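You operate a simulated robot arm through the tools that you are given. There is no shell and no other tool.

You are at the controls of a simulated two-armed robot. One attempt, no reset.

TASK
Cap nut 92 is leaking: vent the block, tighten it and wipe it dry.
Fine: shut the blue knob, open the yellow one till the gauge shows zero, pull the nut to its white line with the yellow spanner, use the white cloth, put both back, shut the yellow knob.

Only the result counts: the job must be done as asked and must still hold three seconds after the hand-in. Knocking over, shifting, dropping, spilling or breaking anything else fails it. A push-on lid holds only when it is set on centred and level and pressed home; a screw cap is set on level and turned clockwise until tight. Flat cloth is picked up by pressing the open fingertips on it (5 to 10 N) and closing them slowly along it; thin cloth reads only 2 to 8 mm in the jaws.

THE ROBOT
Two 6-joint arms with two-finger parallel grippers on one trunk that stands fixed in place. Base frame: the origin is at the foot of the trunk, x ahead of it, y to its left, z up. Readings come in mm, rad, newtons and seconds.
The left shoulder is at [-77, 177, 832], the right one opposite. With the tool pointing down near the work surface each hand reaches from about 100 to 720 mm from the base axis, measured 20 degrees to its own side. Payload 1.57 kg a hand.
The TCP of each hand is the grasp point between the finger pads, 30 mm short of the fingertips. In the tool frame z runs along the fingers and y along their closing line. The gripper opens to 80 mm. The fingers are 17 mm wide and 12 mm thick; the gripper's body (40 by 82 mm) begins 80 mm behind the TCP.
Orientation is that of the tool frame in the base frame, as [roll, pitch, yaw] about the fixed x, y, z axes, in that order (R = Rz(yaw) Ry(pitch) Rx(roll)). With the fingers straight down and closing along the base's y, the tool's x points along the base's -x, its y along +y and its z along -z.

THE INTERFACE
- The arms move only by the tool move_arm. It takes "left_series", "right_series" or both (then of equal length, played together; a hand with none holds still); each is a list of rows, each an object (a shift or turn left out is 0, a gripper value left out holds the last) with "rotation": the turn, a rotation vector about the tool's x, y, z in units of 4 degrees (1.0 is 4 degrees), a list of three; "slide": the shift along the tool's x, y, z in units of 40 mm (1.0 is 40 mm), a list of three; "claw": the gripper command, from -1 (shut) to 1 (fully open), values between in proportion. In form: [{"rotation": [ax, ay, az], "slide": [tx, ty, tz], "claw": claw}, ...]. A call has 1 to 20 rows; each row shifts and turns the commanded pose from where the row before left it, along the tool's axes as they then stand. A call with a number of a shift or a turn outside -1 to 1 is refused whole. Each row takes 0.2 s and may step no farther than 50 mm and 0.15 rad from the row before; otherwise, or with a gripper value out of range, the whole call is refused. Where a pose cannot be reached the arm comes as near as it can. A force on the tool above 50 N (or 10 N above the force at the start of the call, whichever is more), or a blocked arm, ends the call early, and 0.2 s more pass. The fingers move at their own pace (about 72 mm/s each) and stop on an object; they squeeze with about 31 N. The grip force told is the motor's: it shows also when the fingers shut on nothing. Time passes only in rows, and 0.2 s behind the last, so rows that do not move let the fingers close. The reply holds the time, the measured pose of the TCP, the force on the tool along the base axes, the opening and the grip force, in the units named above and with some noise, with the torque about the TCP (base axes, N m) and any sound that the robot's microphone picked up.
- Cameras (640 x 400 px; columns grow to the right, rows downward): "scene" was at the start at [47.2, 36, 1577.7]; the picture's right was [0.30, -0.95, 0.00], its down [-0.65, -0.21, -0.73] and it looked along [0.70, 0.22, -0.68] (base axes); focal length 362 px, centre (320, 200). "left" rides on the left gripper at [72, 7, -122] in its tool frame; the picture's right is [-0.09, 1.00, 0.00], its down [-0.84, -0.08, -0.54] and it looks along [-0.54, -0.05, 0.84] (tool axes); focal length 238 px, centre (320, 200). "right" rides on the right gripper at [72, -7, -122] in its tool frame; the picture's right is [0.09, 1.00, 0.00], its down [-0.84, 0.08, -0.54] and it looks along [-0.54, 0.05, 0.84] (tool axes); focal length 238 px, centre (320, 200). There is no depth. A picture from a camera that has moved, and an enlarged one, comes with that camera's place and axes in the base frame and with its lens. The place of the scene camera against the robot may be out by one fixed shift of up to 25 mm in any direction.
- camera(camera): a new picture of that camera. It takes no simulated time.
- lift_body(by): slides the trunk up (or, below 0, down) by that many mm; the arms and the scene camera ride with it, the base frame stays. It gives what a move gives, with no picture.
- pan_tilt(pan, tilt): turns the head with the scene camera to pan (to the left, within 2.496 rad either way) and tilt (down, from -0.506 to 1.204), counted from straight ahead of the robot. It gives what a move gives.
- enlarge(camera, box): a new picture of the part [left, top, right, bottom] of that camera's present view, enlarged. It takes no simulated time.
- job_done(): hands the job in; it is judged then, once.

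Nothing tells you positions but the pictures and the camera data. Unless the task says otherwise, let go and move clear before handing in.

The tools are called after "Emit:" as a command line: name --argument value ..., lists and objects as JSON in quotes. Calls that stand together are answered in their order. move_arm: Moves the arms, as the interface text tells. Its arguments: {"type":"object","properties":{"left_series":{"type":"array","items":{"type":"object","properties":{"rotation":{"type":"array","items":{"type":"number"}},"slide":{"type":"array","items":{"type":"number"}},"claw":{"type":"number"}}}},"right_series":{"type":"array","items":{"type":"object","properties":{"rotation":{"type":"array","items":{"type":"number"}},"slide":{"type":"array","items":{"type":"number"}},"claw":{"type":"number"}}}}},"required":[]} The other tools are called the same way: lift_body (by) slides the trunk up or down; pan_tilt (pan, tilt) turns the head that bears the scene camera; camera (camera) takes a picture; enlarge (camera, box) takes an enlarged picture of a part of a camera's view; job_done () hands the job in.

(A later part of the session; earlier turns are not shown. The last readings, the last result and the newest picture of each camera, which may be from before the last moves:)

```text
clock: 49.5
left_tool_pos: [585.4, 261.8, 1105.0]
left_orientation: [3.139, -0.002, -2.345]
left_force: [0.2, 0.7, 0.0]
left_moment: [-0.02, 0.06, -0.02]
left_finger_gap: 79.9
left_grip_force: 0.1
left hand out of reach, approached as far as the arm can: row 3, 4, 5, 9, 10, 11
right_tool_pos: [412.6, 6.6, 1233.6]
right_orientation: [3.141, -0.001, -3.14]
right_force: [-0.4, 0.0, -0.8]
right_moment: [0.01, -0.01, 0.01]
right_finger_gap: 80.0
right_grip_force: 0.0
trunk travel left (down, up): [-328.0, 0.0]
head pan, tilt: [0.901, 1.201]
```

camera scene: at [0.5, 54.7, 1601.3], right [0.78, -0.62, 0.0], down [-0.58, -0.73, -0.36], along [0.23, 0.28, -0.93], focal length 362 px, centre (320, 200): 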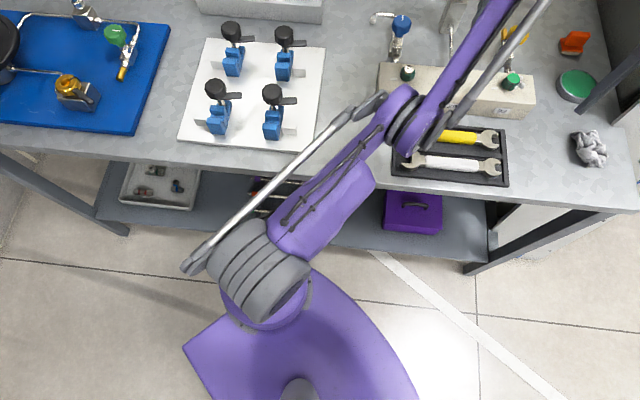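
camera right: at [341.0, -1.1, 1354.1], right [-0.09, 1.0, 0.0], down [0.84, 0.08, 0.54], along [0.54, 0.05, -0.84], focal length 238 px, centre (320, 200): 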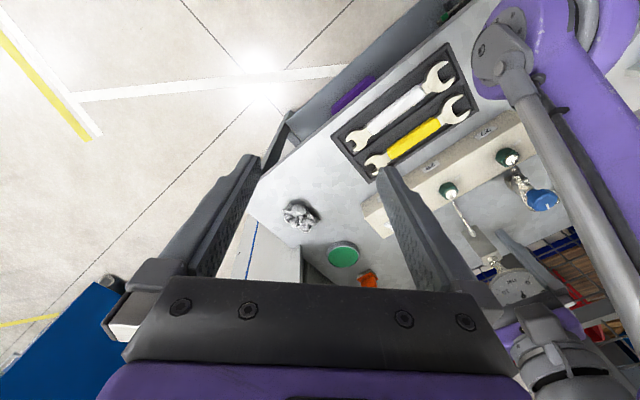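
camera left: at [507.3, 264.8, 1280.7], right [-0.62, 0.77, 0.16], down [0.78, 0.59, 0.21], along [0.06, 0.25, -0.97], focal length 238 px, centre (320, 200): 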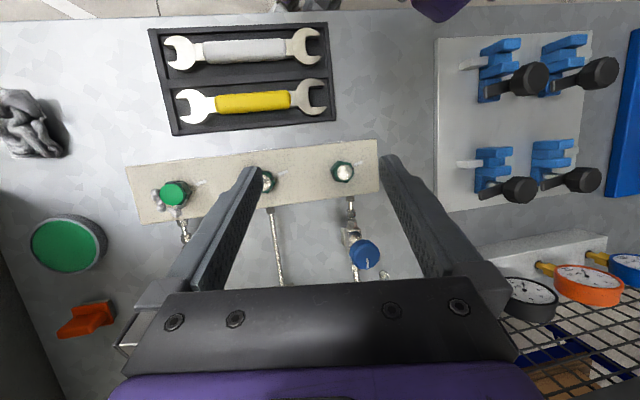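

Emit:
move_arm --left_series '[{"slide": [-0.775, -0.62, -0.672]}, {"slide": [-0.3, -0.24, -0.26]}, {"slide": [-0.7, -0.56, 0.4]}, {"slide": [-0.7, -0.56, 0.4]}, {"slide": [-0.63, -0.5, 0.6]}, {}, {}, {"slide": [0.78, 0.62, 0]}, {"slide": [0.78, 0.62, 0]}, {"slide": [0.78, 0.62, 0]}, {}]'

```text
clock: 51.9
left_tool_pos: [584.8, 258.2, 1106.3]
left_orientation: [3.138, 0.0, -2.345]
left_force: [0.1, -1.1, 0.4]
left_moment: [0.01, -0.02, 0.0]
left_finger_gap: 80.1
left_grip_force: 0.0
left hand out of reach, approached as far as the arm can: row 3, 4, 5, 9, 10
right_tool_pos: [413.4, 6.1, 1231.9]
right_orientation: [3.141, 0.0, 3.141]
right_force: [-0.2, 0.0, 0.3]
right_moment: [-0.01, -0.01, -0.02]
right_finger_gap: 80.0
right_grip_force: 0.1
trunk travel left (down, up): [-328.0, 0.0]
head pan, tilt: [0.901, 1.201]
```

It keeps returning to the same corner, so shoulder and elbow limits are both holding. With the target low and far the forearm must drop below the upper arm, which should fold the elbow the right way; I'll go out low over free space beside the yellow knob, keeping fingertips above 955.

Emit:
move_arm --left_series '[{"slide": [-0.187, -0.715, 0.133]}, {"slide": [-0.187, -0.715, 0.133]}, {"slide": [-0.187, -0.715, 0.133]}, {"slide": [-0.155, -0.34, 0.625]}, {"slide": [-0.155, -0.34, 0.625]}, {"slide": [-0.295, -0.48, 1.0]}, {}]'

```text
clock: 53.5
left_tool_pos: [713.1, 199.2, 998.4]
left_orientation: [3.138, 0.0, -2.344]
left_force: [0.0, 0.0, 0.4]
left_moment: [0.0, 0.02, -0.02]
left_finger_gap: 79.9
left_grip_force: 0.1
right_tool_pos: [411.4, 6.5, 1231.8]
right_orientation: [-3.141, 0.0, -3.14]
right_force: [-0.3, -0.6, 0.0]
right_moment: [0.01, -0.02, -0.02]
right_finger_gap: 80.0
right_grip_force: 0.1
trunk travel left (down, up): [-328.0, 0.0]
head pan, tilt: [0.901, 1.201]
```

Emit:
move_arm --left_series '[{"slide": [0.525, 0.535, 0]}, {"slide": [0.525, 0.535, 0]}, {"slide": [0.525, 0.535, 0]}, {"slide": [0.525, 0.535, 0]}, {}]'

Emit:
camera --camera "scene"

```text
clock: 54.7
left_tool_pos: [657.5, 202.7, 1048.9]
left_orientation: [3.138, -0.001, -2.344]
left_force: [-0.2, -0.3, 0.0]
left_moment: [-0.02, 0.01, 0.01]
left_finger_gap: 80.0
left_grip_force: 0.1
left hand out of reach, approached as far as the arm can: row 1, 2, 3, 4
right_tool_pos: [414.3, 5.8, 1233.4]
right_orientation: [-3.141, -0.001, 3.141]
right_force: [-0.3, -0.1, 0.1]
right_moment: [0.0, -0.03, -0.02]
right_finger_gap: 79.7
right_grip_force: 0.1
trunk travel left (down, up): [-328.0, 0.0]
head pan, tilt: [0.901, 1.201]
```

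```text
taken
camera scene: at [0.9, 54.8, 1601.3], right [0.78, -0.62, 0.0], down [-0.58, -0.73, -0.36], along [0.22, 0.28, -0.93], focal length 362 px, centre (320, 200)
```

scene: 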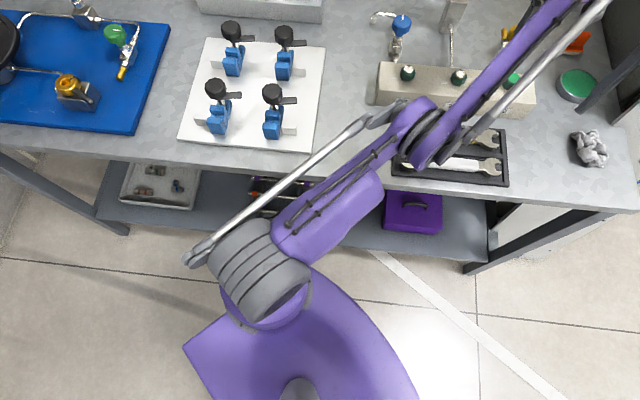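

The shoulder's lower limit is what holds it; lowering the arm past it is only safe away from the bench. I'll check the free space to the robot's left before swinging the arm out there to unfold it.

Emit:
pan_tilt --pan 1.9 --tilt 0.7

Emit:
camera --camera "scene"

Emit:
pan_tilt --pan 2.45 --tilt 0.7

Emit:
camera --camera "scene"

Emit:
pan_tilt --pan 1.2 --tilt 0.7

Emit:
camera --camera "scene"

```text
clock: 56.0
left_tool_pos: [657.9, 201.6, 1050.0]
left_orientation: [3.138, -0.002, -2.344]
left_force: [0.4, 0.3, 0.2]
left_moment: [0.03, 0.01, 0.01]
left_finger_gap: 80.1
left_grip_force: 0.1
right_tool_pos: [412.8, 6.8, 1232.1]
right_orientation: [3.14, -0.001, -3.141]
right_force: [-0.1, 0.4, -0.1]
right_moment: [0.02, 0.03, 0.03]
right_finger_gap: 80.0
right_grip_force: 0.0
trunk travel left (down, up): [-328.0, 0.0]
head pan, tilt: [1.901, 0.7]
```

```text
taken
camera scene: at [-61.8, 91.2, 1637.2], right [0.95, 0.32, 0.0], down [0.21, -0.61, -0.76], along [-0.25, 0.72, -0.64], focal length 362 px, centre (320, 200)
```

scene: 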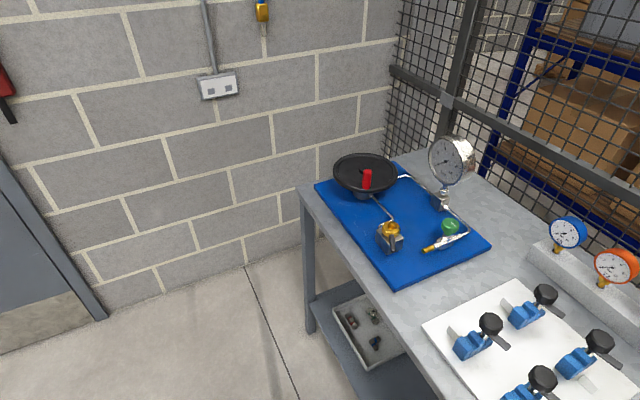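

```text
clock: 57.0
left_tool_pos: [657.6, 202.8, 1048.8]
left_orientation: [3.139, -0.001, -2.344]
left_force: [0.4, 0.0, 0.6]
left_moment: [0.04, 0.01, 0.01]
left_finger_gap: 80.0
left_grip_force: 0.1
right_tool_pos: [413.7, 5.6, 1233.2]
right_orientation: [-3.141, 0.0, -3.14]
right_force: [0.1, 0.2, 0.1]
right_moment: [0.03, 0.01, -0.02]
right_finger_gap: 79.8
right_grip_force: 0.1
trunk travel left (down, up): [-328.0, 0.0]
head pan, tilt: [2.45, 0.7]
```

```text
taken
camera scene: at [-99.7, 65.0, 1637.2], right [0.64, 0.77, 0.0], down [0.5, -0.41, -0.76], along [-0.59, 0.49, -0.64], focal length 362 px, centre (320, 200)
```

scene: 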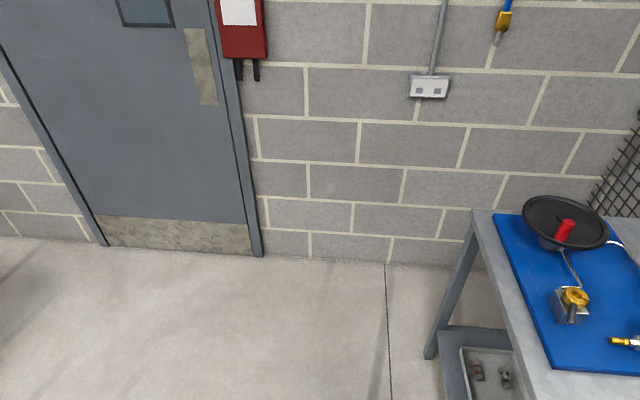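

```text
clock: 58.4
left_tool_pos: [657.8, 201.3, 1048.3]
left_orientation: [3.138, -0.002, -2.345]
left_force: [-0.3, -0.1, 0.5]
left_moment: [0.01, 0.03, 0.04]
left_finger_gap: 80.0
left_grip_force: 0.1
right_tool_pos: [413.6, 6.4, 1233.6]
right_orientation: [-3.141, -0.001, 3.141]
right_force: [-0.4, -0.5, 0.6]
right_moment: [0.03, -0.02, -0.01]
right_finger_gap: 79.8
right_grip_force: 0.1
trunk travel left (down, up): [-328.0, 0.0]
head pan, tilt: [1.201, 0.7]
```

```text
taken
camera scene: at [-3.6, 90.1, 1637.2], right [0.93, -0.36, 0.0], down [-0.23, -0.6, -0.76], along [0.28, 0.71, -0.64], focal length 362 px, centre (320, 200)
```

scene: 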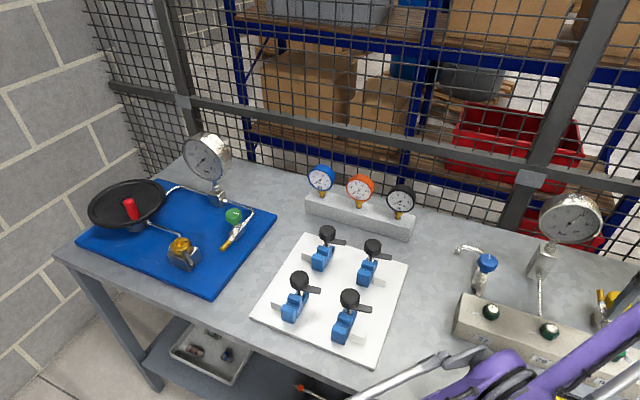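

The space to the robot's left beside the bench is free floor, wall is over 1.3 m away. I'll lift the left hand to z≈1175 and swing the arm round to that side.

Emit:
move_arm --left_series '[{"slide": [0.25, 0.24, -0.79]}, {"slide": [0.25, 0.24, -0.79]}, {"slide": [0.25, 0.24, -0.79]}, {"slide": [0.25, 0.24, -0.79]}, {"slide": [-0.8, 0.837, 0], "rotation": [0, 0, -0.97]}, {"slide": [-0.8, 0.837, 0], "rotation": [0, 0, -0.97]}, {"slide": [-0.8, 0.837, 0], "rotation": [0, 0, -0.97]}, {"slide": [-0.8, 0.837, 0], "rotation": [0, 0, -0.97]}, {"slide": [-0.8, 0.837, 0], "rotation": [0, 0, -0.97]}, {"slide": [-0.8, 0.837, 0], "rotation": [0, 0, -0.97]}, {"slide": [-0.8, 0.837, 0], "rotation": [0, 0, -0.97]}, {"slide": [-0.8, 0.837, 0], "rotation": [0, 0, -0.97]}, {"slide": [-0.8, 0.837, 0], "rotation": [0, 0, -0.97]}, {"slide": [-0.8, 0.837, 0], "rotation": [0, 0, -0.97]}]'

```text
clock: 61.4
left_tool_pos: [447.4, 628.8, 1175.2]
left_orientation: [3.139, 0.002, -1.668]
left_force: [-0.5, 0.8, 0.4]
left_moment: [0.01, -0.07, -0.05]
left_finger_gap: 80.1
left_grip_force: 0.0
right_tool_pos: [413.1, 7.6, 1233.4]
right_orientation: [3.141, 0.001, -3.141]
right_force: [0.1, 0.2, 0.4]
right_moment: [-0.01, 0.02, 0.0]
right_finger_gap: 80.0
right_grip_force: 0.1
trunk travel left (down, up): [-328.0, 0.0]
head pan, tilt: [1.201, 0.7]
```

Emit:
move_arm --left_series '[{"slide": [-0.8, 0.837, 0], "rotation": [0, 0, -0.97]}, {"slide": [-0.8, 0.837, 0], "rotation": [0, 0, -0.97]}, {"slide": [-0.8, 0.837, 0], "rotation": [0, 0, -0.97]}, {"slide": [-0.8, 0.837, 0], "rotation": [0, 0, -0.97]}, {"slide": [-0.8, 0.837, 0], "rotation": [0, 0, -0.97]}, {"slide": [-0.8, 0.837, 0], "rotation": [0, 0, -0.97]}, {"slide": [-0.8, 0.837, 0], "rotation": [0, 0, -0.97]}, {"slide": [-0.8, 0.837, 0], "rotation": [0, 0, -0.97]}, {"slide": [-0.8, 0.837, 0], "rotation": [0, 0, -0.97]}, {"slide": [-0.8, 0.837, 0], "rotation": [0, 0, -0.97]}, {"slide": [-0.8, 0.837, 0], "rotation": [0, 0, -0.97]}, {"slide": [-0.8, 0.837, 0], "rotation": [0, 0, -0.97]}, {"slide": [-0.8, 0.837, 0], "rotation": [0, 0, -0.97]}, {"slide": [-0.8, 0.837, 0], "rotation": [0, 0, -0.97]}, {"slide": [-0.8, 0.837, 0], "rotation": [0, 0, -0.97]}, {"slide": [-0.8, 0.837, 0], "rotation": [0, 0, -0.97]}, {"slide": [-0.8, 0.837, 0], "rotation": [0, 0, -0.97]}, {"slide": [-0.8, 0.837, 0], "rotation": [0, 0, -0.97]}]'

```text
clock: 65.2
left_tool_pos: [-298.6, 795.2, 1146.1]
left_orientation: [-3.139, 0.002, -0.447]
left_force: [-0.1, 0.4, 0.4]
left_moment: [0.02, -0.02, 0.0]
left_finger_gap: 79.8
left_grip_force: 0.1
left hand out of reach, approached as far as the arm can: row 2, 4, 9, 11, 14, 15, 17, 18
right_tool_pos: [411.8, 5.5, 1232.8]
right_orientation: [-3.141, 0.002, -3.141]
right_force: [1.0, 0.8, 0.2]
right_moment: [-0.01, 0.01, -0.01]
right_finger_gap: 79.8
right_grip_force: 0.0
trunk travel left (down, up): [-328.0, 0.0]
head pan, tilt: [1.201, 0.7]
```

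Emit:
move_arm --left_series '[{"slide": [-0.8, 0.67, 0], "rotation": [0, 0, -0.9]}, {"slide": [-0.8, 0.67, 0], "rotation": [0, 0, -0.9]}, {"slide": [-0.8, 0.67, 0], "rotation": [0, 0, -0.9]}, {"slide": [-0.8, 0.67, 0], "rotation": [0, 0, -0.9]}, {"slide": [-0.8, 0.67, 0], "rotation": [0, 0, -0.9]}, {"slide": [-0.8, 0.67, 0], "rotation": [0, 0, -0.9]}, {"slide": [-0.8, 0.67, 0], "rotation": [0, 0, -0.9]}]'

Emit:
pan_tilt --pan 2.2 --tilt 0.7

Emit:
camera --camera "scene"

```text
clock: 66.8
left_tool_pos: [-447.5, 719.0, 1123.2]
left_orientation: [3.141, 0.005, -0.006]
left_force: [0.3, -0.7, 0.8]
left_moment: [0.01, -0.02, 0.02]
left_finger_gap: 80.2
left_grip_force: 0.0
left hand out of reach, approached as far as the arm can: row 1, 3, 4, 5, 6, 7
right_tool_pos: [412.7, 6.3, 1232.8]
right_orientation: [3.141, -0.001, -3.141]
right_force: [-0.4, -0.3, 0.5]
right_moment: [0.04, 0.0, 0.0]
right_finger_gap: 80.0
right_grip_force: 0.2
trunk travel left (down, up): [-328.0, 0.0]
head pan, tilt: [1.201, 0.7]
```

```text
clock: 68.1
left_tool_pos: [-448.2, 719.6, 1120.4]
left_orientation: [3.141, 0.003, -0.008]
left_force: [0.3, -0.3, 0.7]
left_moment: [0.02, 0.01, -0.02]
left_finger_gap: 79.9
left_grip_force: 0.1
right_tool_pos: [413.7, 5.5, 1232.0]
right_orientation: [-3.141, 0.0, 3.141]
right_force: [0.2, 0.2, -0.9]
right_moment: [0.0, -0.01, 0.01]
right_finger_gap: 80.1
right_grip_force: 0.0
trunk travel left (down, up): [-328.0, 0.0]
head pan, tilt: [2.201, 0.7]
```

```text
taken
camera scene: at [-84.3, 79.6, 1637.2], right [0.81, 0.59, 0.0], down [0.38, -0.52, -0.76], along [-0.45, 0.62, -0.64], focal length 362 px, centre (320, 200)
```

scene: 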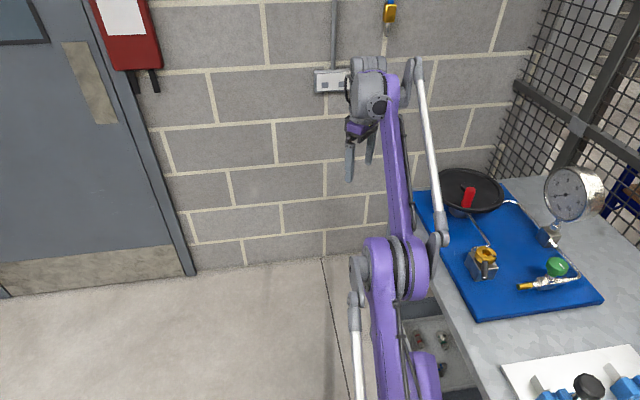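

The arm is now beside the bench over open floor. I'll stretch it out and lower it there so the shoulder limit forces the elbow to fold back the normal way.

Emit:
move_arm --left_series '[{"slide": [-0.9, -0.22, 0.22]}, {"slide": [-0.9, -0.22, 0.22]}, {"slide": [-0.9, -0.22, 0.22]}, {"slide": [-0.65, -0.06, 0.83]}, {"slide": [-0.65, -0.06, 0.83]}, {"slide": [-0.65, -0.06, 0.83]}, {"slide": [-0.37, -0.1, 0.83]}, {"slide": [-0.37, -0.1, 0.83]}, {"slide": [-0.37, -0.1, 0.83]}, {}]'

```text
clock: 70.3
left_tool_pos: [-499.1, 760.3, 867.3]
left_orientation: [-3.137, 0.005, -0.009]
left_force: [-0.5, 0.4, -0.1]
left_moment: [-0.03, 0.04, 0.03]
left_finger_gap: 80.1
left_grip_force: 0.1
left hand out of reach, approached as far as the arm can: row 1, 2, 3, 4, 5, 6, 7, 8, 9
right_tool_pos: [412.6, 5.3, 1232.5]
right_orientation: [3.141, -0.001, 3.141]
right_force: [0.6, -0.1, 0.0]
right_moment: [0.02, -0.04, 0.01]
right_finger_gap: 79.8
right_grip_force: 0.1
trunk travel left (down, up): [-328.0, 0.0]
head pan, tilt: [2.201, 0.7]
```

Emit:
camera --camera "scene"

Emit:
move_arm --left_series '[{"slide": [0.5, 0.75, 0]}, {"slide": [0.5, 0.75, -0.3]}, {"slide": [0.5, 0.75, -0.3]}, {"slide": [0.5, 0.75, -0.3]}, {}]'

Emit:
camera --camera "scene"

```text
taken
camera scene: at [-84.2, 79.2, 1637.3], right [0.81, 0.59, 0.0], down [0.38, -0.52, -0.77], along [-0.45, 0.62, -0.64], focal length 362 px, centre (320, 200)
```

scene: 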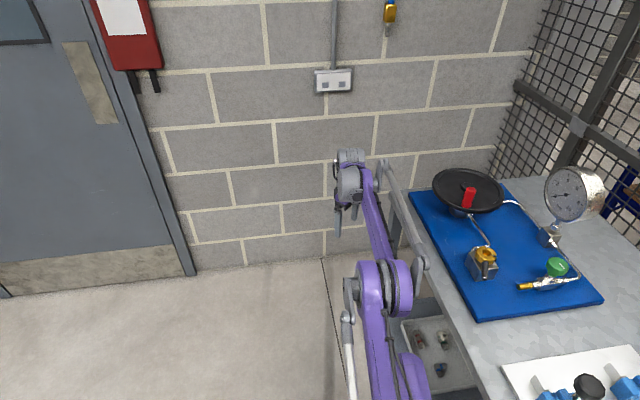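

```text
clock: 71.5
left_tool_pos: [-405.5, 649.9, 900.8]
left_orientation: [3.14, 0.004, -0.008]
left_force: [-0.1, 0.5, 0.1]
left_moment: [-0.02, -0.03, -0.01]
left_finger_gap: 79.7
left_grip_force: 0.1
left hand out of reach, approached as far as the arm can: row 1, 3, 4
right_tool_pos: [412.0, 7.6, 1232.0]
right_orientation: [3.14, 0.0, -3.14]
right_force: [-0.4, 0.1, 0.8]
right_moment: [-0.02, 0.0, -0.01]
right_finger_gap: 79.8
right_grip_force: 0.1
trunk travel left (down, up): [-328.0, 0.0]
head pan, tilt: [2.201, 0.7]
```

```text
taken
camera scene: at [-85.1, 80.6, 1637.1], right [0.81, 0.59, 0.0], down [0.38, -0.52, -0.76], along [-0.45, 0.62, -0.64], focal length 362 px, centre (320, 200)
```

scene: 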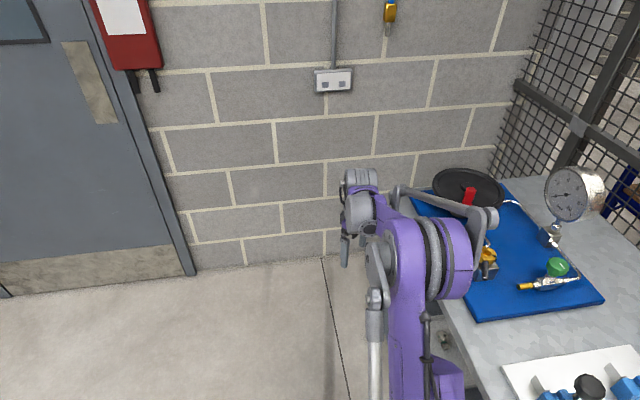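

The elbow is folded up again as it should be. I'll raise the hand and swing back to the front at a moderate radius, staying well clear of full stretch from now on.

Emit:
move_arm --left_series '[{"slide": [0, 0, -1]}, {"slide": [0, 0, -1]}, {"slide": [0, 0, -1]}, {"slide": [0, 0, -1]}, {"slide": [0, 0, -1]}, {"slide": [0, 0, -1]}, {"slide": [0, 0, -1]}, {"slide": [0.82, -0.57, 0], "rotation": [0, 0, 0.99]}, {"slide": [0.82, -0.57, 0], "rotation": [0, 0, 0.99]}, {"slide": [0.82, -0.57, 0], "rotation": [0, 0, 0.99]}, {"slide": [0.82, -0.57, 0], "rotation": [0, 0, 0.99]}, {"slide": [0.82, -0.57, 0], "rotation": [0, 0, 0.99]}, {"slide": [0.82, -0.57, 0], "rotation": [0, 0, 0.99]}]'

Emit:
move_arm --left_series '[{"slide": [0.82, -0.57, 0], "rotation": [0, 0, 0.99]}, {"slide": [0.82, -0.57, 0], "rotation": [0, 0, 0.99]}, {"slide": [0.82, -0.57, 0], "rotation": [0, 0, 0.99]}, {"slide": [0.82, -0.57, 0], "rotation": [0, 0, 0.99]}, {"slide": [0.82, -0.57, 0], "rotation": [0, 0, 0.99]}, {"slide": [0.82, -0.57, 0], "rotation": [0, 0, 0.99]}, {"slide": [0.82, -0.57, 0], "rotation": [0, 0, 0.99]}, {"slide": [0.82, -0.57, 0], "rotation": [0, 0, 0.99]}, {"slide": [0.82, -0.57, 0], "rotation": [0, 0, 0.99]}, {"slide": [0.82, -0.57, 0], "rotation": [0, 0, 0.99]}, {"slide": [0.82, -0.57, 0], "rotation": [0, 0, 0.99]}, {"slide": [0.82, -0.57, 0], "rotation": [0, 0, 0.99]}, {"slide": [0.82, -0.57, 0], "rotation": [0, 0, 0.99]}, {"slide": [0.82, -0.57, 0], "rotation": [0, 0, 0.99]}, {"slide": [0.82, -0.57, 0], "rotation": [0, 0, 0.99]}]'

Emit:
pan_tilt --pan 0.6 --tilt 0.8

Emit:
camera --camera "scene"

```text
clock: 74.3
left_tool_pos: [-176.9, 754.9, 1180.4]
left_orientation: [3.141, 0.004, -0.423]
left_force: [0.1, -1.2, -0.2]
left_moment: [0.01, 0.03, -0.02]
left_finger_gap: 79.9
left_grip_force: 0.1
left hand out of reach, approached as far as the arm can: row 2, 4, 6
right_tool_pos: [413.5, 6.1, 1233.6]
right_orientation: [3.14, 0.0, -3.138]
right_force: [-0.1, 0.3, 0.3]
right_moment: [-0.02, 0.01, 0.03]
right_finger_gap: 80.1
right_grip_force: 0.2
trunk travel left (down, up): [-328.0, 0.0]
head pan, tilt: [2.201, 0.7]
```

```text
clock: 77.5
left_tool_pos: [368.8, 586.3, 1178.9]
left_orientation: [3.137, 0.002, -1.461]
left_force: [0.4, 0.5, -0.5]
left_moment: [0.02, 0.01, -0.03]
left_finger_gap: 80.1
left_grip_force: 0.1
right_tool_pos: [414.0, 5.6, 1232.5]
right_orientation: [-3.14, 0.0, 3.141]
right_force: [0.1, -0.1, 0.8]
right_moment: [0.02, 0.02, -0.02]
right_finger_gap: 80.2
right_grip_force: 0.1
trunk travel left (down, up): [-328.0, 0.0]
head pan, tilt: [2.201, 0.7]
```

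```text
clock: 79.1
left_tool_pos: [368.3, 587.5, 1179.9]
left_orientation: [3.14, 0.002, -1.46]
left_force: [-0.3, 0.1, -0.5]
left_moment: [0.01, -0.02, -0.04]
left_finger_gap: 80.1
left_grip_force: 0.0
right_tool_pos: [413.5, 6.1, 1233.0]
right_orientation: [3.141, 0.001, 3.141]
right_force: [-0.7, 0.3, 0.9]
right_moment: [0.0, -0.01, 0.02]
right_finger_gap: 80.0
right_grip_force: 0.0
trunk travel left (down, up): [-328.0, 0.0]
head pan, tilt: [0.6, 0.799]
```

```text
taken
camera scene: at [32.3, 56.6, 1629.0], right [0.57, -0.82, 0.0], down [-0.59, -0.41, -0.7], along [0.57, 0.39, -0.72], focal length 362 px, centre (320, 200)
```

scene: 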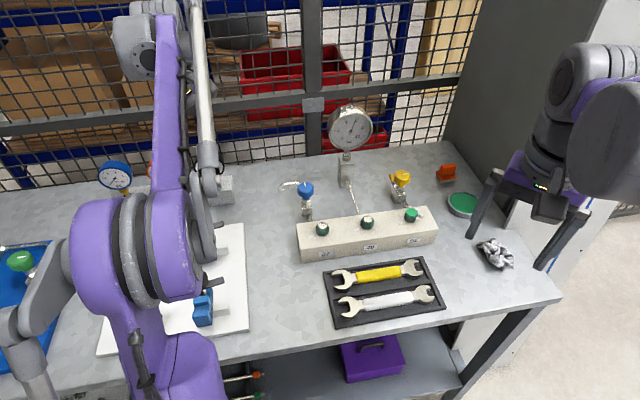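

Emit:
enlarge --camera "scene" --box '[260, 150, 360, 220]'

Emit:
enlarge --camera "scene" --box '[370, 150, 450, 230]'

Emit:
enlarge --camera "scene" --box '[300, 90, 400, 160]'

```text
5.71 times, centred on (310, 185) of scene
camera zoom: at [32.3, 56.6, 1629.0], right [0.57, -0.82, 0.0], down [-0.59, -0.41, -0.7], along [0.57, 0.39, -0.72], focal length 2066 px, centre (377, 286)
```

zoom: 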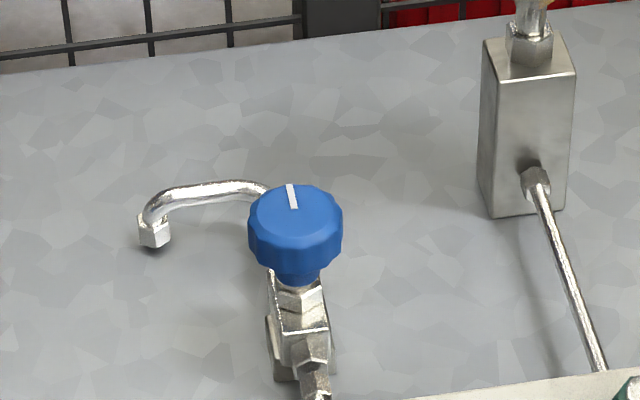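

```text
5.00 times, centred on (410, 190) of scene
camera zoom: at [32.3, 56.6, 1629.0], right [0.57, -0.82, 0.0], down [-0.59, -0.41, -0.7], along [0.57, 0.39, -0.72], focal length 1808 px, centre (-130, 250)
```

zoom: 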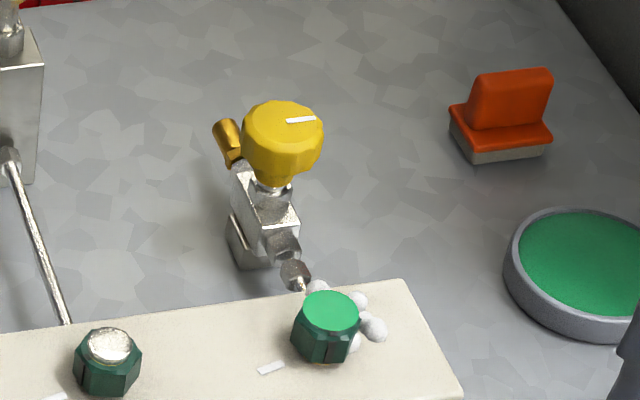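

```text
5.71 times, centred on (350, 125) of scene
camera zoom: at [32.3, 56.6, 1629.0], right [0.57, -0.82, 0.0], down [-0.59, -0.41, -0.7], along [0.57, 0.39, -0.72], focal length 2066 px, centre (149, 629)
```

zoom: 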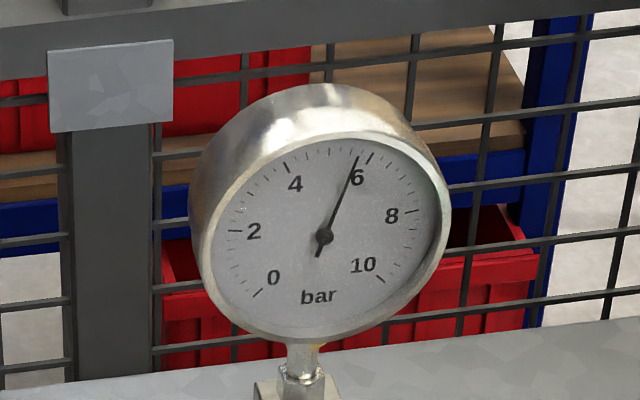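

The blue mark lies in line with its pipe (open) and the yellow mark is across (closed), so these look like quarter-turn knobs. I'll bring the left hand above the blue knob.

Emit:
move_arm --left_series '[{"slide": [0.53, -0.606, 0.53]}, {"slide": [0.53, -0.606, 0.53]}, {"slide": [0.53, -0.606, 0.53]}, {"slide": [0.53, -0.606, 0.53]}, {"slide": [0.53, -0.606, 0.53]}, {"slide": [0.53, -0.606, 0.53]}, {"slide": [0.53, -0.606, 0.53]}, {}]'

Emit:
camera --camera "left"

Emit:
camera --camera "scene"

```text
clock: 80.9
left_tool_pos: [554.9, 457.0, 1028.2]
left_orientation: [3.14, 0.002, -1.458]
left_force: [-0.2, 0.4, 0.6]
left_moment: [-0.03, -0.02, 0.0]
left_finger_gap: 79.9
left_grip_force: 0.1
right_tool_pos: [411.8, 5.4, 1233.1]
right_orientation: [-3.14, -0.001, 3.141]
right_force: [0.1, 0.1, -0.3]
right_moment: [0.01, 0.01, -0.01]
right_finger_gap: 79.9
right_grip_force: 0.2
trunk travel left (down, up): [-328.0, 0.0]
head pan, tilt: [0.6, 0.799]
```

```text
taken
camera left: at [557.0, 384.9, 1149.8], right [-1.0, -0.02, 0.0], down [-0.01, 0.84, 0.54], along [-0.01, 0.54, -0.84], focal length 238 px, centre (320, 200)
```

left: 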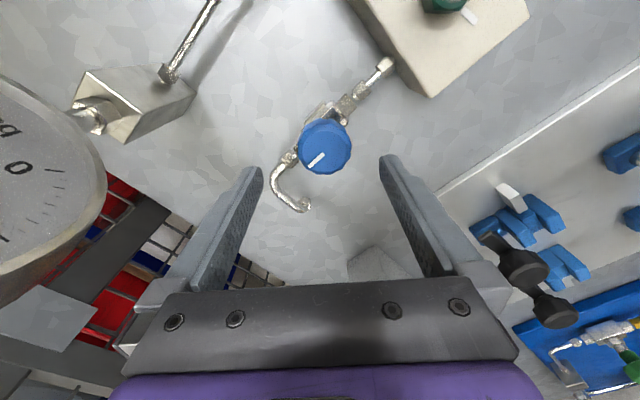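

```text
taken
camera scene: at [31.6, 56.5, 1629.0], right [0.57, -0.82, 0.0], down [-0.59, -0.41, -0.7], along [0.58, 0.39, -0.72], focal length 362 px, centre (320, 200)
```

scene: 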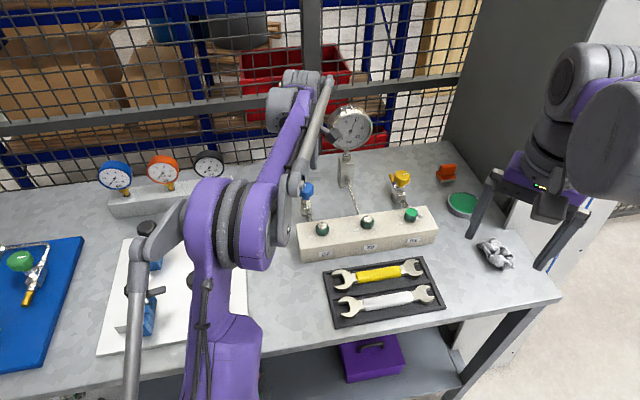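

Emit:
move_arm --left_series '[{"slide": [0.014, 0.044, 0.85]}, {"slide": [0.014, 0.044, 0.85]}, {}]'

Emit:
camera --camera "left"

Emit:
enlarge --camera "scene" --box '[260, 140, 360, 220]'

```text
clock: 81.7
left_tool_pos: [548.0, 454.4, 961.1]
left_orientation: [3.139, 0.003, -1.46]
left_force: [-0.4, 0.7, 0.5]
left_moment: [0.03, -0.03, 0.02]
left_finger_gap: 79.8
left_grip_force: 0.1
right_tool_pos: [413.3, 7.3, 1232.8]
right_orientation: [3.14, 0.0, 3.14]
right_force: [-0.3, 0.1, 0.3]
right_moment: [0.02, 0.02, -0.02]
right_finger_gap: 79.9
right_grip_force: 0.0
trunk travel left (down, up): [-328.0, 0.0]
head pan, tilt: [0.6, 0.799]
```

```text
taken
camera left: at [551.3, 383.3, 1082.6], right [-1.0, -0.02, 0.0], down [-0.01, 0.84, 0.54], along [-0.01, 0.54, -0.84], focal length 238 px, centre (320, 200)
```

left: 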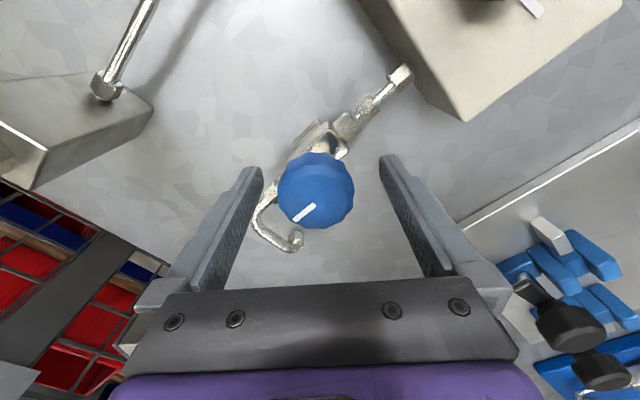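

```text
5.00 times, centred on (310, 180) of scene
camera zoom: at [32.3, 56.3, 1629.0], right [0.57, -0.82, 0.0], down [-0.59, -0.41, -0.7], along [0.58, 0.39, -0.72], focal length 1808 px, centre (370, 300)
```

zoom: 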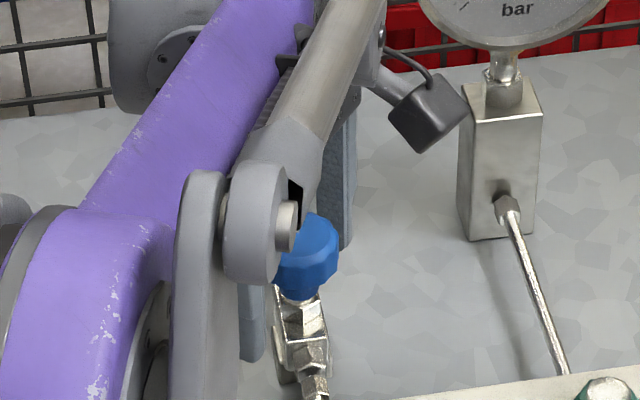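

Emit:
enlarge --camera "left" --box '[240, 130, 400, 250]'

```text
3.33 times, centred on (320, 190) of left
camera zoom: at [551.3, 383.3, 1082.6], right [-1.0, -0.02, 0.0], down [-0.01, 0.84, 0.54], along [-0.01, 0.54, -0.84], focal length 794 px, centre (320, 233)
```

zoom: 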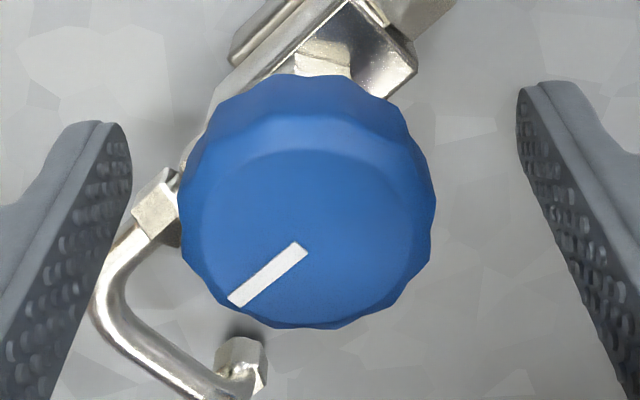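

The knob centre is at about (552,462), so I shift a few millimetres and close the fingers on it.

Emit:
move_arm --left_series '[{"slide": [-0.178, -0.12, 0.05]}, {"claw": -1}, {}, {}, {}, {}]'

Emit:
camera --camera "left"

```text
clock: 83.1
left_tool_pos: [551.0, 464.0, 959.2]
left_orientation: [3.136, 0.001, -1.46]
left_force: [-32.7, -5.1, -15.7]
left_moment: [0.67, -0.15, -0.34]
left_finger_gap: 40.7
left_grip_force: 44.9
right_tool_pos: [410.9, 6.7, 1234.1]
right_orientation: [3.142, 0.003, -3.141]
right_force: [0.4, 0.0, -1.2]
right_moment: [-0.02, 0.04, 0.0]
right_finger_gap: 80.2
right_grip_force: 0.0
trunk travel left (down, up): [-328.0, 0.0]
head pan, tilt: [0.6, 0.799]
```

```text
taken
camera left: at [552.8, 392.4, 1081.4], right [-1.0, -0.02, 0.0], down [-0.01, 0.84, 0.54], along [-0.01, 0.54, -0.84], focal length 238 px, centre (320, 200)
```

left: 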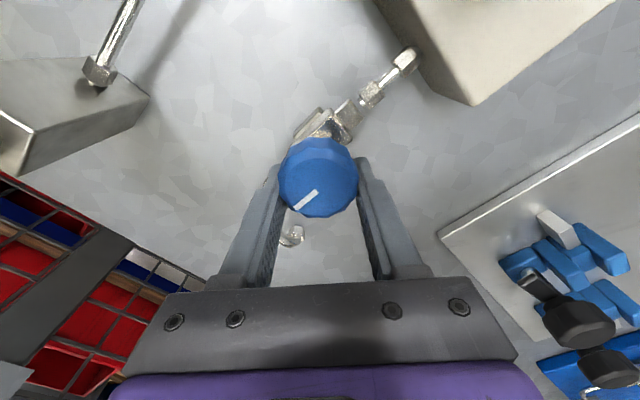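

Emit:
move_arm --left_series '[{"claw": 0.3}, {"claw": 0.3, "slide": [0.08, 0.06, 0]}, {"claw": -1}, {}, {}]'

Emit:
enlarge --camera "left" --box '[240, 130, 400, 250]'

```text
clock: 84.3
left_tool_pos: [550.7, 459.7, 960.6]
left_orientation: [3.139, 0.002, -1.459]
left_force: [-0.8, 1.1, 7.4]
left_moment: [-0.37, 0.15, -0.04]
left_finger_gap: 41.0
left_grip_force: 44.9
right_tool_pos: [412.5, 6.7, 1233.6]
right_orientation: [-3.141, 0.002, -3.14]
right_force: [0.4, 0.7, 0.0]
right_moment: [0.05, 0.01, -0.02]
right_finger_gap: 79.9
right_grip_force: 0.0
trunk travel left (down, up): [-328.0, 0.0]
head pan, tilt: [0.6, 0.799]
```

```text
3.33 times, centred on (320, 190) of left
camera zoom: at [552.7, 388.5, 1081.8], right [-1.0, -0.02, 0.0], down [-0.02, 0.84, 0.54], along [-0.01, 0.54, -0.84], focal length 794 px, centre (320, 233)
```

zoom: 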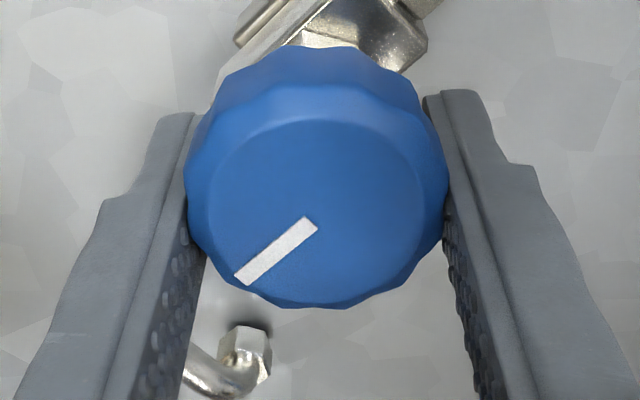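

The grip is centred with almost no side force. I turn it clockwise in small steps and watch the torque.

Emit:
move_arm --left_series '[{"rotation": [0, 0, 1]}, {"rotation": [0, 0, 1]}, {"rotation": [0, 0, 1]}, {"rotation": [0, 0, 1]}, {"rotation": [0, 0, 1]}, {"rotation": [0, 0, 1]}]'

Emit:
enlarge --camera "left" --box '[240, 130, 400, 250]'

```text
clock: 85.7
left_tool_pos: [554.4, 459.8, 959.9]
left_orientation: [-3.141, 0.004, -1.88]
left_force: [31.3, 4.8, 29.2]
left_moment: [-0.43, -0.08, 0.26]
left_finger_gap: 41.2
left_grip_force: 44.8
right_tool_pos: [415.9, 5.0, 1233.0]
right_orientation: [3.139, -0.002, -3.141]
right_force: [-0.7, -0.4, -0.4]
right_moment: [0.0, 0.02, 0.01]
right_finger_gap: 80.1
right_grip_force: 0.1
trunk travel left (down, up): [-328.0, 0.0]
head pan, tilt: [0.6, 0.799]
```

```text
3.33 times, centred on (320, 190) of left
camera zoom: at [525.8, 393.6, 1081.5], right [-0.92, 0.39, 0.0], down [0.33, 0.77, 0.55], along [0.21, 0.5, -0.84], focal length 794 px, centre (320, 233)
```

zoom: 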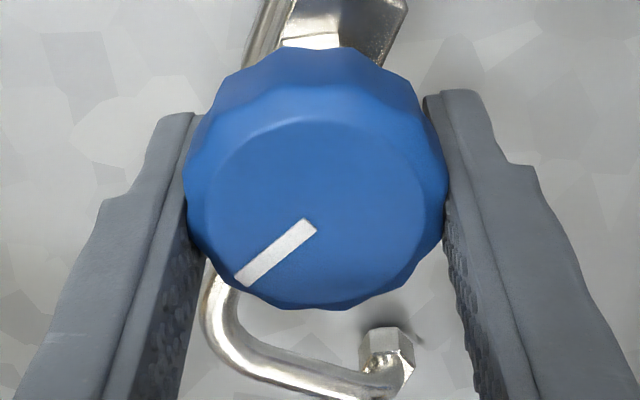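

Emit:
move_arm --left_series '[{"slide": [-0.027, -0.083, -0.05]}, {}]'

```text
clock: 86.3
left_tool_pos: [553.4, 459.3, 961.1]
left_orientation: [3.137, 0.001, -1.88]
left_force: [9.9, -1.4, 5.7]
left_moment: [1.17, -0.35, 0.05]
left_finger_gap: 41.4
left_grip_force: 45.1
right_tool_pos: [414.0, 5.6, 1231.7]
right_orientation: [-3.141, 0.0, -3.14]
right_force: [-0.9, -0.1, 0.7]
right_moment: [-0.01, 0.01, 0.01]
right_finger_gap: 79.9
right_grip_force: 0.0
trunk travel left (down, up): [-328.0, 0.0]
head pan, tilt: [0.6, 0.799]
```

Emit:
move_arm --left_series '[{"rotation": [0, 0, 1]}, {"rotation": [0, 0, 1]}, {"rotation": [0, 0, 1]}, {"rotation": [0, 0, 1]}, {"rotation": [0, 0, 1]}]'

```text
clock: 87.5
left_tool_pos: [556.1, 459.1, 959.7]
left_orientation: [3.139, 0.0, -2.23]
left_force: [8.9, -15.8, -13.5]
left_moment: [0.36, -0.23, 0.21]
left_finger_gap: 41.1
left_grip_force: 45.1
right_tool_pos: [415.3, 4.8, 1232.7]
right_orientation: [-3.141, -0.003, 3.141]
right_force: [0.2, -1.2, 0.5]
right_moment: [0.0, 0.0, 0.01]
right_finger_gap: 80.0
right_grip_force: 0.0
trunk travel left (down, up): [-328.0, 0.0]
head pan, tilt: [0.6, 0.799]
```

Emit:
move_arm --left_series '[{"rotation": [0, 0, 1]}, {"rotation": [0, 0, 1]}, {"rotation": [0, 0, 1]}, {"rotation": [0, 0, 1]}, {"rotation": [0, 0, 1]}]'

Emit:
enlarge --camera "left" --box '[240, 130, 400, 250]'

```text
clock: 88.7
left_tool_pos: [558.6, 457.4, 960.4]
left_orientation: [3.138, -0.003, -2.582]
left_force: [13.2, -27.6, -27.0]
left_moment: [0.41, -0.1, 0.19]
left_finger_gap: 41.3
left_grip_force: 45.4
right_tool_pos: [417.0, 4.6, 1231.8]
right_orientation: [3.139, -0.001, 3.141]
right_force: [-0.4, 0.6, -0.2]
right_moment: [0.01, -0.01, 0.02]
right_finger_gap: 79.9
right_grip_force: 0.0
trunk travel left (down, up): [-328.0, 0.0]
head pan, tilt: [0.6, 0.799]
```

```text
3.33 times, centred on (320, 190) of left
camera zoom: at [494.3, 425.1, 1082.1], right [-0.45, 0.89, 0.0], down [0.75, 0.38, 0.54], along [0.48, 0.24, -0.84], focal length 794 px, centre (320, 233)
```

zoom: 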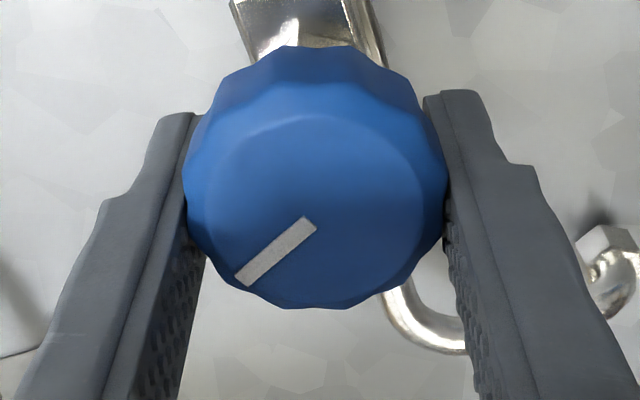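

Emit:
move_arm --left_series '[{"slide": [0.008, -0.083, 0.05]}, {"rotation": [0, 0, 1]}, {"rotation": [0, 0, 1]}, {"rotation": [0, 0, 1]}, {"rotation": [0, 0, 1]}]'

Emit:
enlarge --camera "left" --box '[240, 130, 400, 250]'

Emit:
camera --camera "scene"

```text
clock: 89.9
left_tool_pos: [558.1, 455.8, 960.0]
left_orientation: [3.137, -0.001, -2.857]
left_force: [23.8, -17.5, 10.9]
left_moment: [0.11, 0.42, 0.23]
left_finger_gap: 41.1
left_grip_force: 44.7
right_tool_pos: [414.9, 4.5, 1232.5]
right_orientation: [3.139, 0.0, -3.141]
right_force: [-0.7, 0.1, 0.0]
right_moment: [0.0, -0.01, 0.0]
right_finger_gap: 79.8
right_grip_force: 0.1
trunk travel left (down, up): [-328.0, 0.0]
head pan, tilt: [0.6, 0.799]
```

```text
3.33 times, centred on (320, 190) of left
camera zoom: at [488.4, 441.7, 1082.0], right [-0.19, 0.98, 0.0], down [0.83, 0.16, 0.54], along [0.53, 0.11, -0.84], focal length 794 px, centre (320, 233)
```

zoom: 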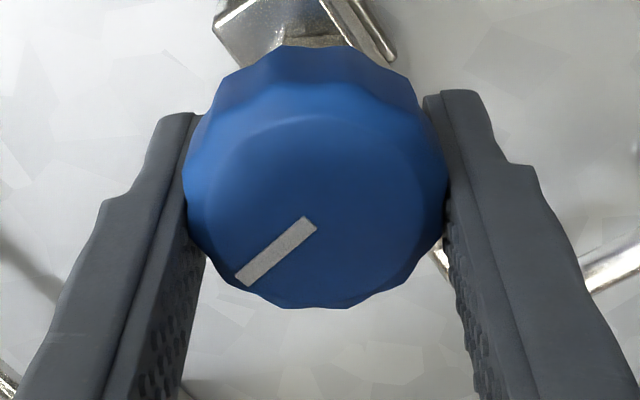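

```text
taken
camera scene: at [34.9, 52.9, 1629.2], right [0.57, -0.82, 0.0], down [-0.59, -0.4, -0.7], along [0.57, 0.4, -0.72], focal length 362 px, centre (320, 200)
```

scene: 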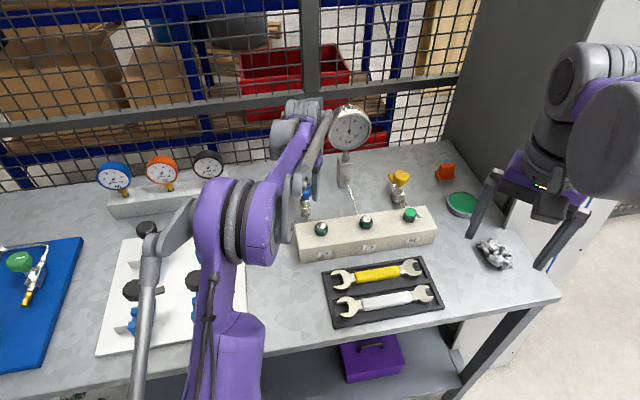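

Emit:
move_arm --left_series '[{"slide": [0.04, -0.06, 0]}, {"rotation": [0, 0, 1]}, {"rotation": [0, 0, 1]}, {"rotation": [0, 0, 1]}]'

Emit:
enlarge --camera "left" --box '[200, 100, 440, 250]'

Emit:
enlarge --camera "scene" --box '[320, 90, 400, 160]'

```text
clock: 90.9
left_tool_pos: [557.5, 453.2, 958.8]
left_orientation: [3.138, -0.003, -3.067]
left_force: [24.5, -7.0, 17.5]
left_moment: [0.15, -0.4, 0.12]
left_finger_gap: 41.1
left_grip_force: 45.1
right_tool_pos: [414.3, 5.8, 1231.9]
right_orientation: [3.14, 0.0, 3.141]
right_force: [-1.3, 0.1, 0.2]
right_moment: [-0.02, 0.02, 0.03]
right_finger_gap: 79.8
right_grip_force: 0.1
trunk travel left (down, up): [-328.0, 0.0]
head pan, tilt: [0.6, 0.799]
```

```text
2.67 times, centred on (320, 175) of left
camera zoom: at [485.0, 454.8, 1081.2], right [0.02, 1.0, 0.0], down [0.84, -0.02, 0.54], along [0.54, -0.01, -0.84], focal length 636 px, centre (320, 267)
```

zoom: 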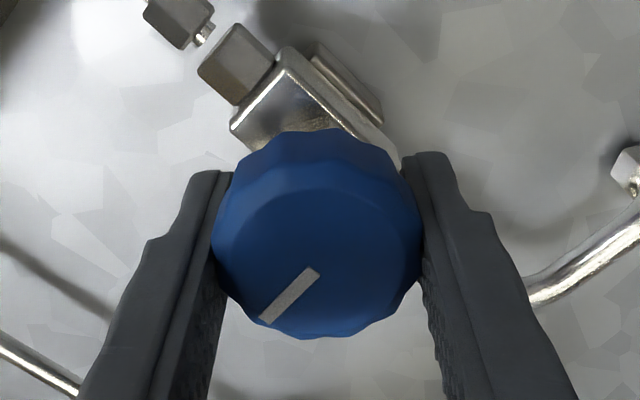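

```text
5.71 times, centred on (360, 125) of scene
camera zoom: at [34.4, 54.0, 1629.1], right [0.57, -0.82, 0.0], down [-0.59, -0.4, -0.7], along [0.57, 0.4, -0.72], focal length 2066 px, centre (91, 629)
```

zoom: 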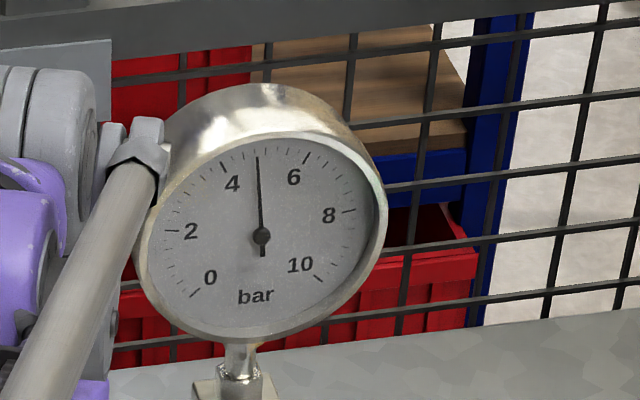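

The knob is 92° round, its mark across the pipe, and the gauge is slowly falling, so supply appears shut. I'll nudge a little further to feel for the stop.

Emit:
move_arm --left_series '[{"slide": [-0.06, 0, -0.03]}, {"rotation": [0, 0, 1]}, {"rotation": [0, 0, 1]}]'

Emit:
enlarge --camera "left" --box '[200, 100, 440, 250]'

Emit:
enlarge --camera "scene" --box '[320, 90, 400, 160]'

```text
clock: 91.7
left_tool_pos: [556.9, 451.8, 958.1]
left_orientation: [3.14, -0.007, 3.078]
left_force: [-0.5, -20.7, -9.7]
left_moment: [0.21, 0.21, 0.81]
left_finger_gap: 41.3
left_grip_force: 44.9
right_tool_pos: [413.2, 6.1, 1233.2]
right_orientation: [3.141, -0.001, -3.141]
right_force: [-0.9, -0.1, -1.3]
right_moment: [-0.02, -0.04, 0.0]
right_finger_gap: 79.9
right_grip_force: 0.0
trunk travel left (down, up): [-328.0, 0.0]
head pan, tilt: [0.6, 0.799]
```

```text
2.67 times, centred on (320, 175) of left
camera zoom: at [487.0, 464.4, 1081.7], right [0.16, 0.99, 0.0], down [0.83, -0.13, 0.54], along [0.53, -0.08, -0.84], focal length 636 px, centre (320, 267)
```

zoom: 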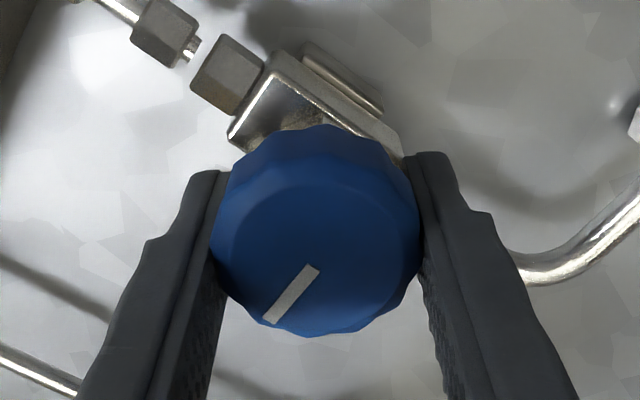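

```text
5.71 times, centred on (360, 125) of scene
camera zoom: at [33.3, 53.9, 1628.8], right [0.57, -0.82, 0.0], down [-0.59, -0.4, -0.7], along [0.57, 0.4, -0.72], focal length 2066 px, centre (91, 629)
```

zoom: 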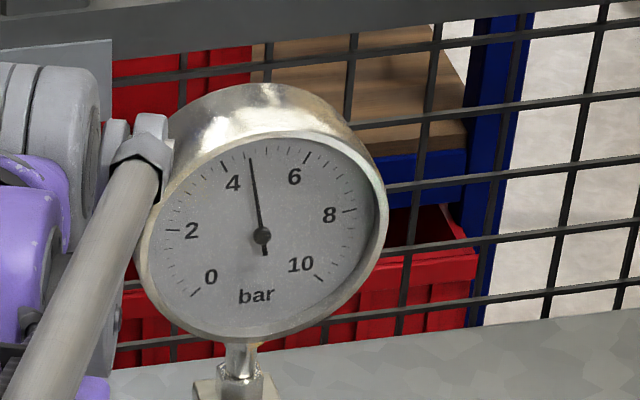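

The torque rose to 0.8 N·m and the knob stopped: blue is shut. I open the fingers, rise, and check the gauge and the blue mark.

Emit:
move_arm --left_series '[{"claw": 0.6}, {"claw": 0.6}, {"slide": [0, 0, -1]}, {"slide": [0, 0, -1]}, {"slide": [0.3, 0, -1]}, {}]'

Emit:
camera --camera "left"

Emit:
camera --camera "scene"

```text
clock: 93.1
left_tool_pos: [543.6, 454.7, 1079.0]
left_orientation: [3.139, -0.005, 3.079]
left_force: [-0.1, 0.1, -1.1]
left_moment: [0.0, 0.03, -0.04]
left_finger_gap: 64.0
left_grip_force: 0.1
right_tool_pos: [413.4, 5.6, 1232.7]
right_orientation: [-3.14, 0.001, 3.142]
right_force: [0.3, -0.3, -0.6]
right_moment: [-0.01, 0.0, -0.01]
right_finger_gap: 80.1
right_grip_force: 0.1
trunk travel left (down, up): [-328.0, 0.0]
head pan, tilt: [0.6, 0.799]
```

```text
taken
camera left: at [473.7, 467.0, 1201.5], right [0.15, 0.99, 0.0], down [0.83, -0.13, 0.54], along [0.53, -0.08, -0.84], focal length 238 px, centre (320, 200)
```

left: 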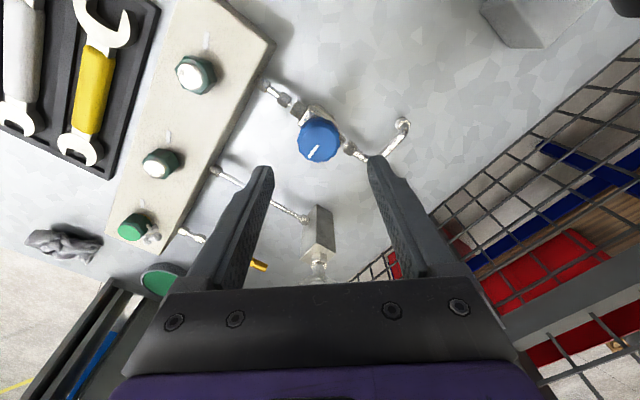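

```text
taken
camera scene: at [33.0, 56.8, 1629.0], right [0.57, -0.82, 0.0], down [-0.59, -0.41, -0.7], along [0.57, 0.39, -0.72], focal length 362 px, centre (320, 200)
```

scene: 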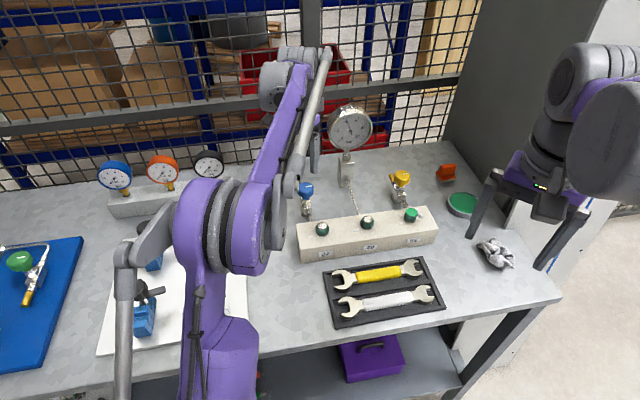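

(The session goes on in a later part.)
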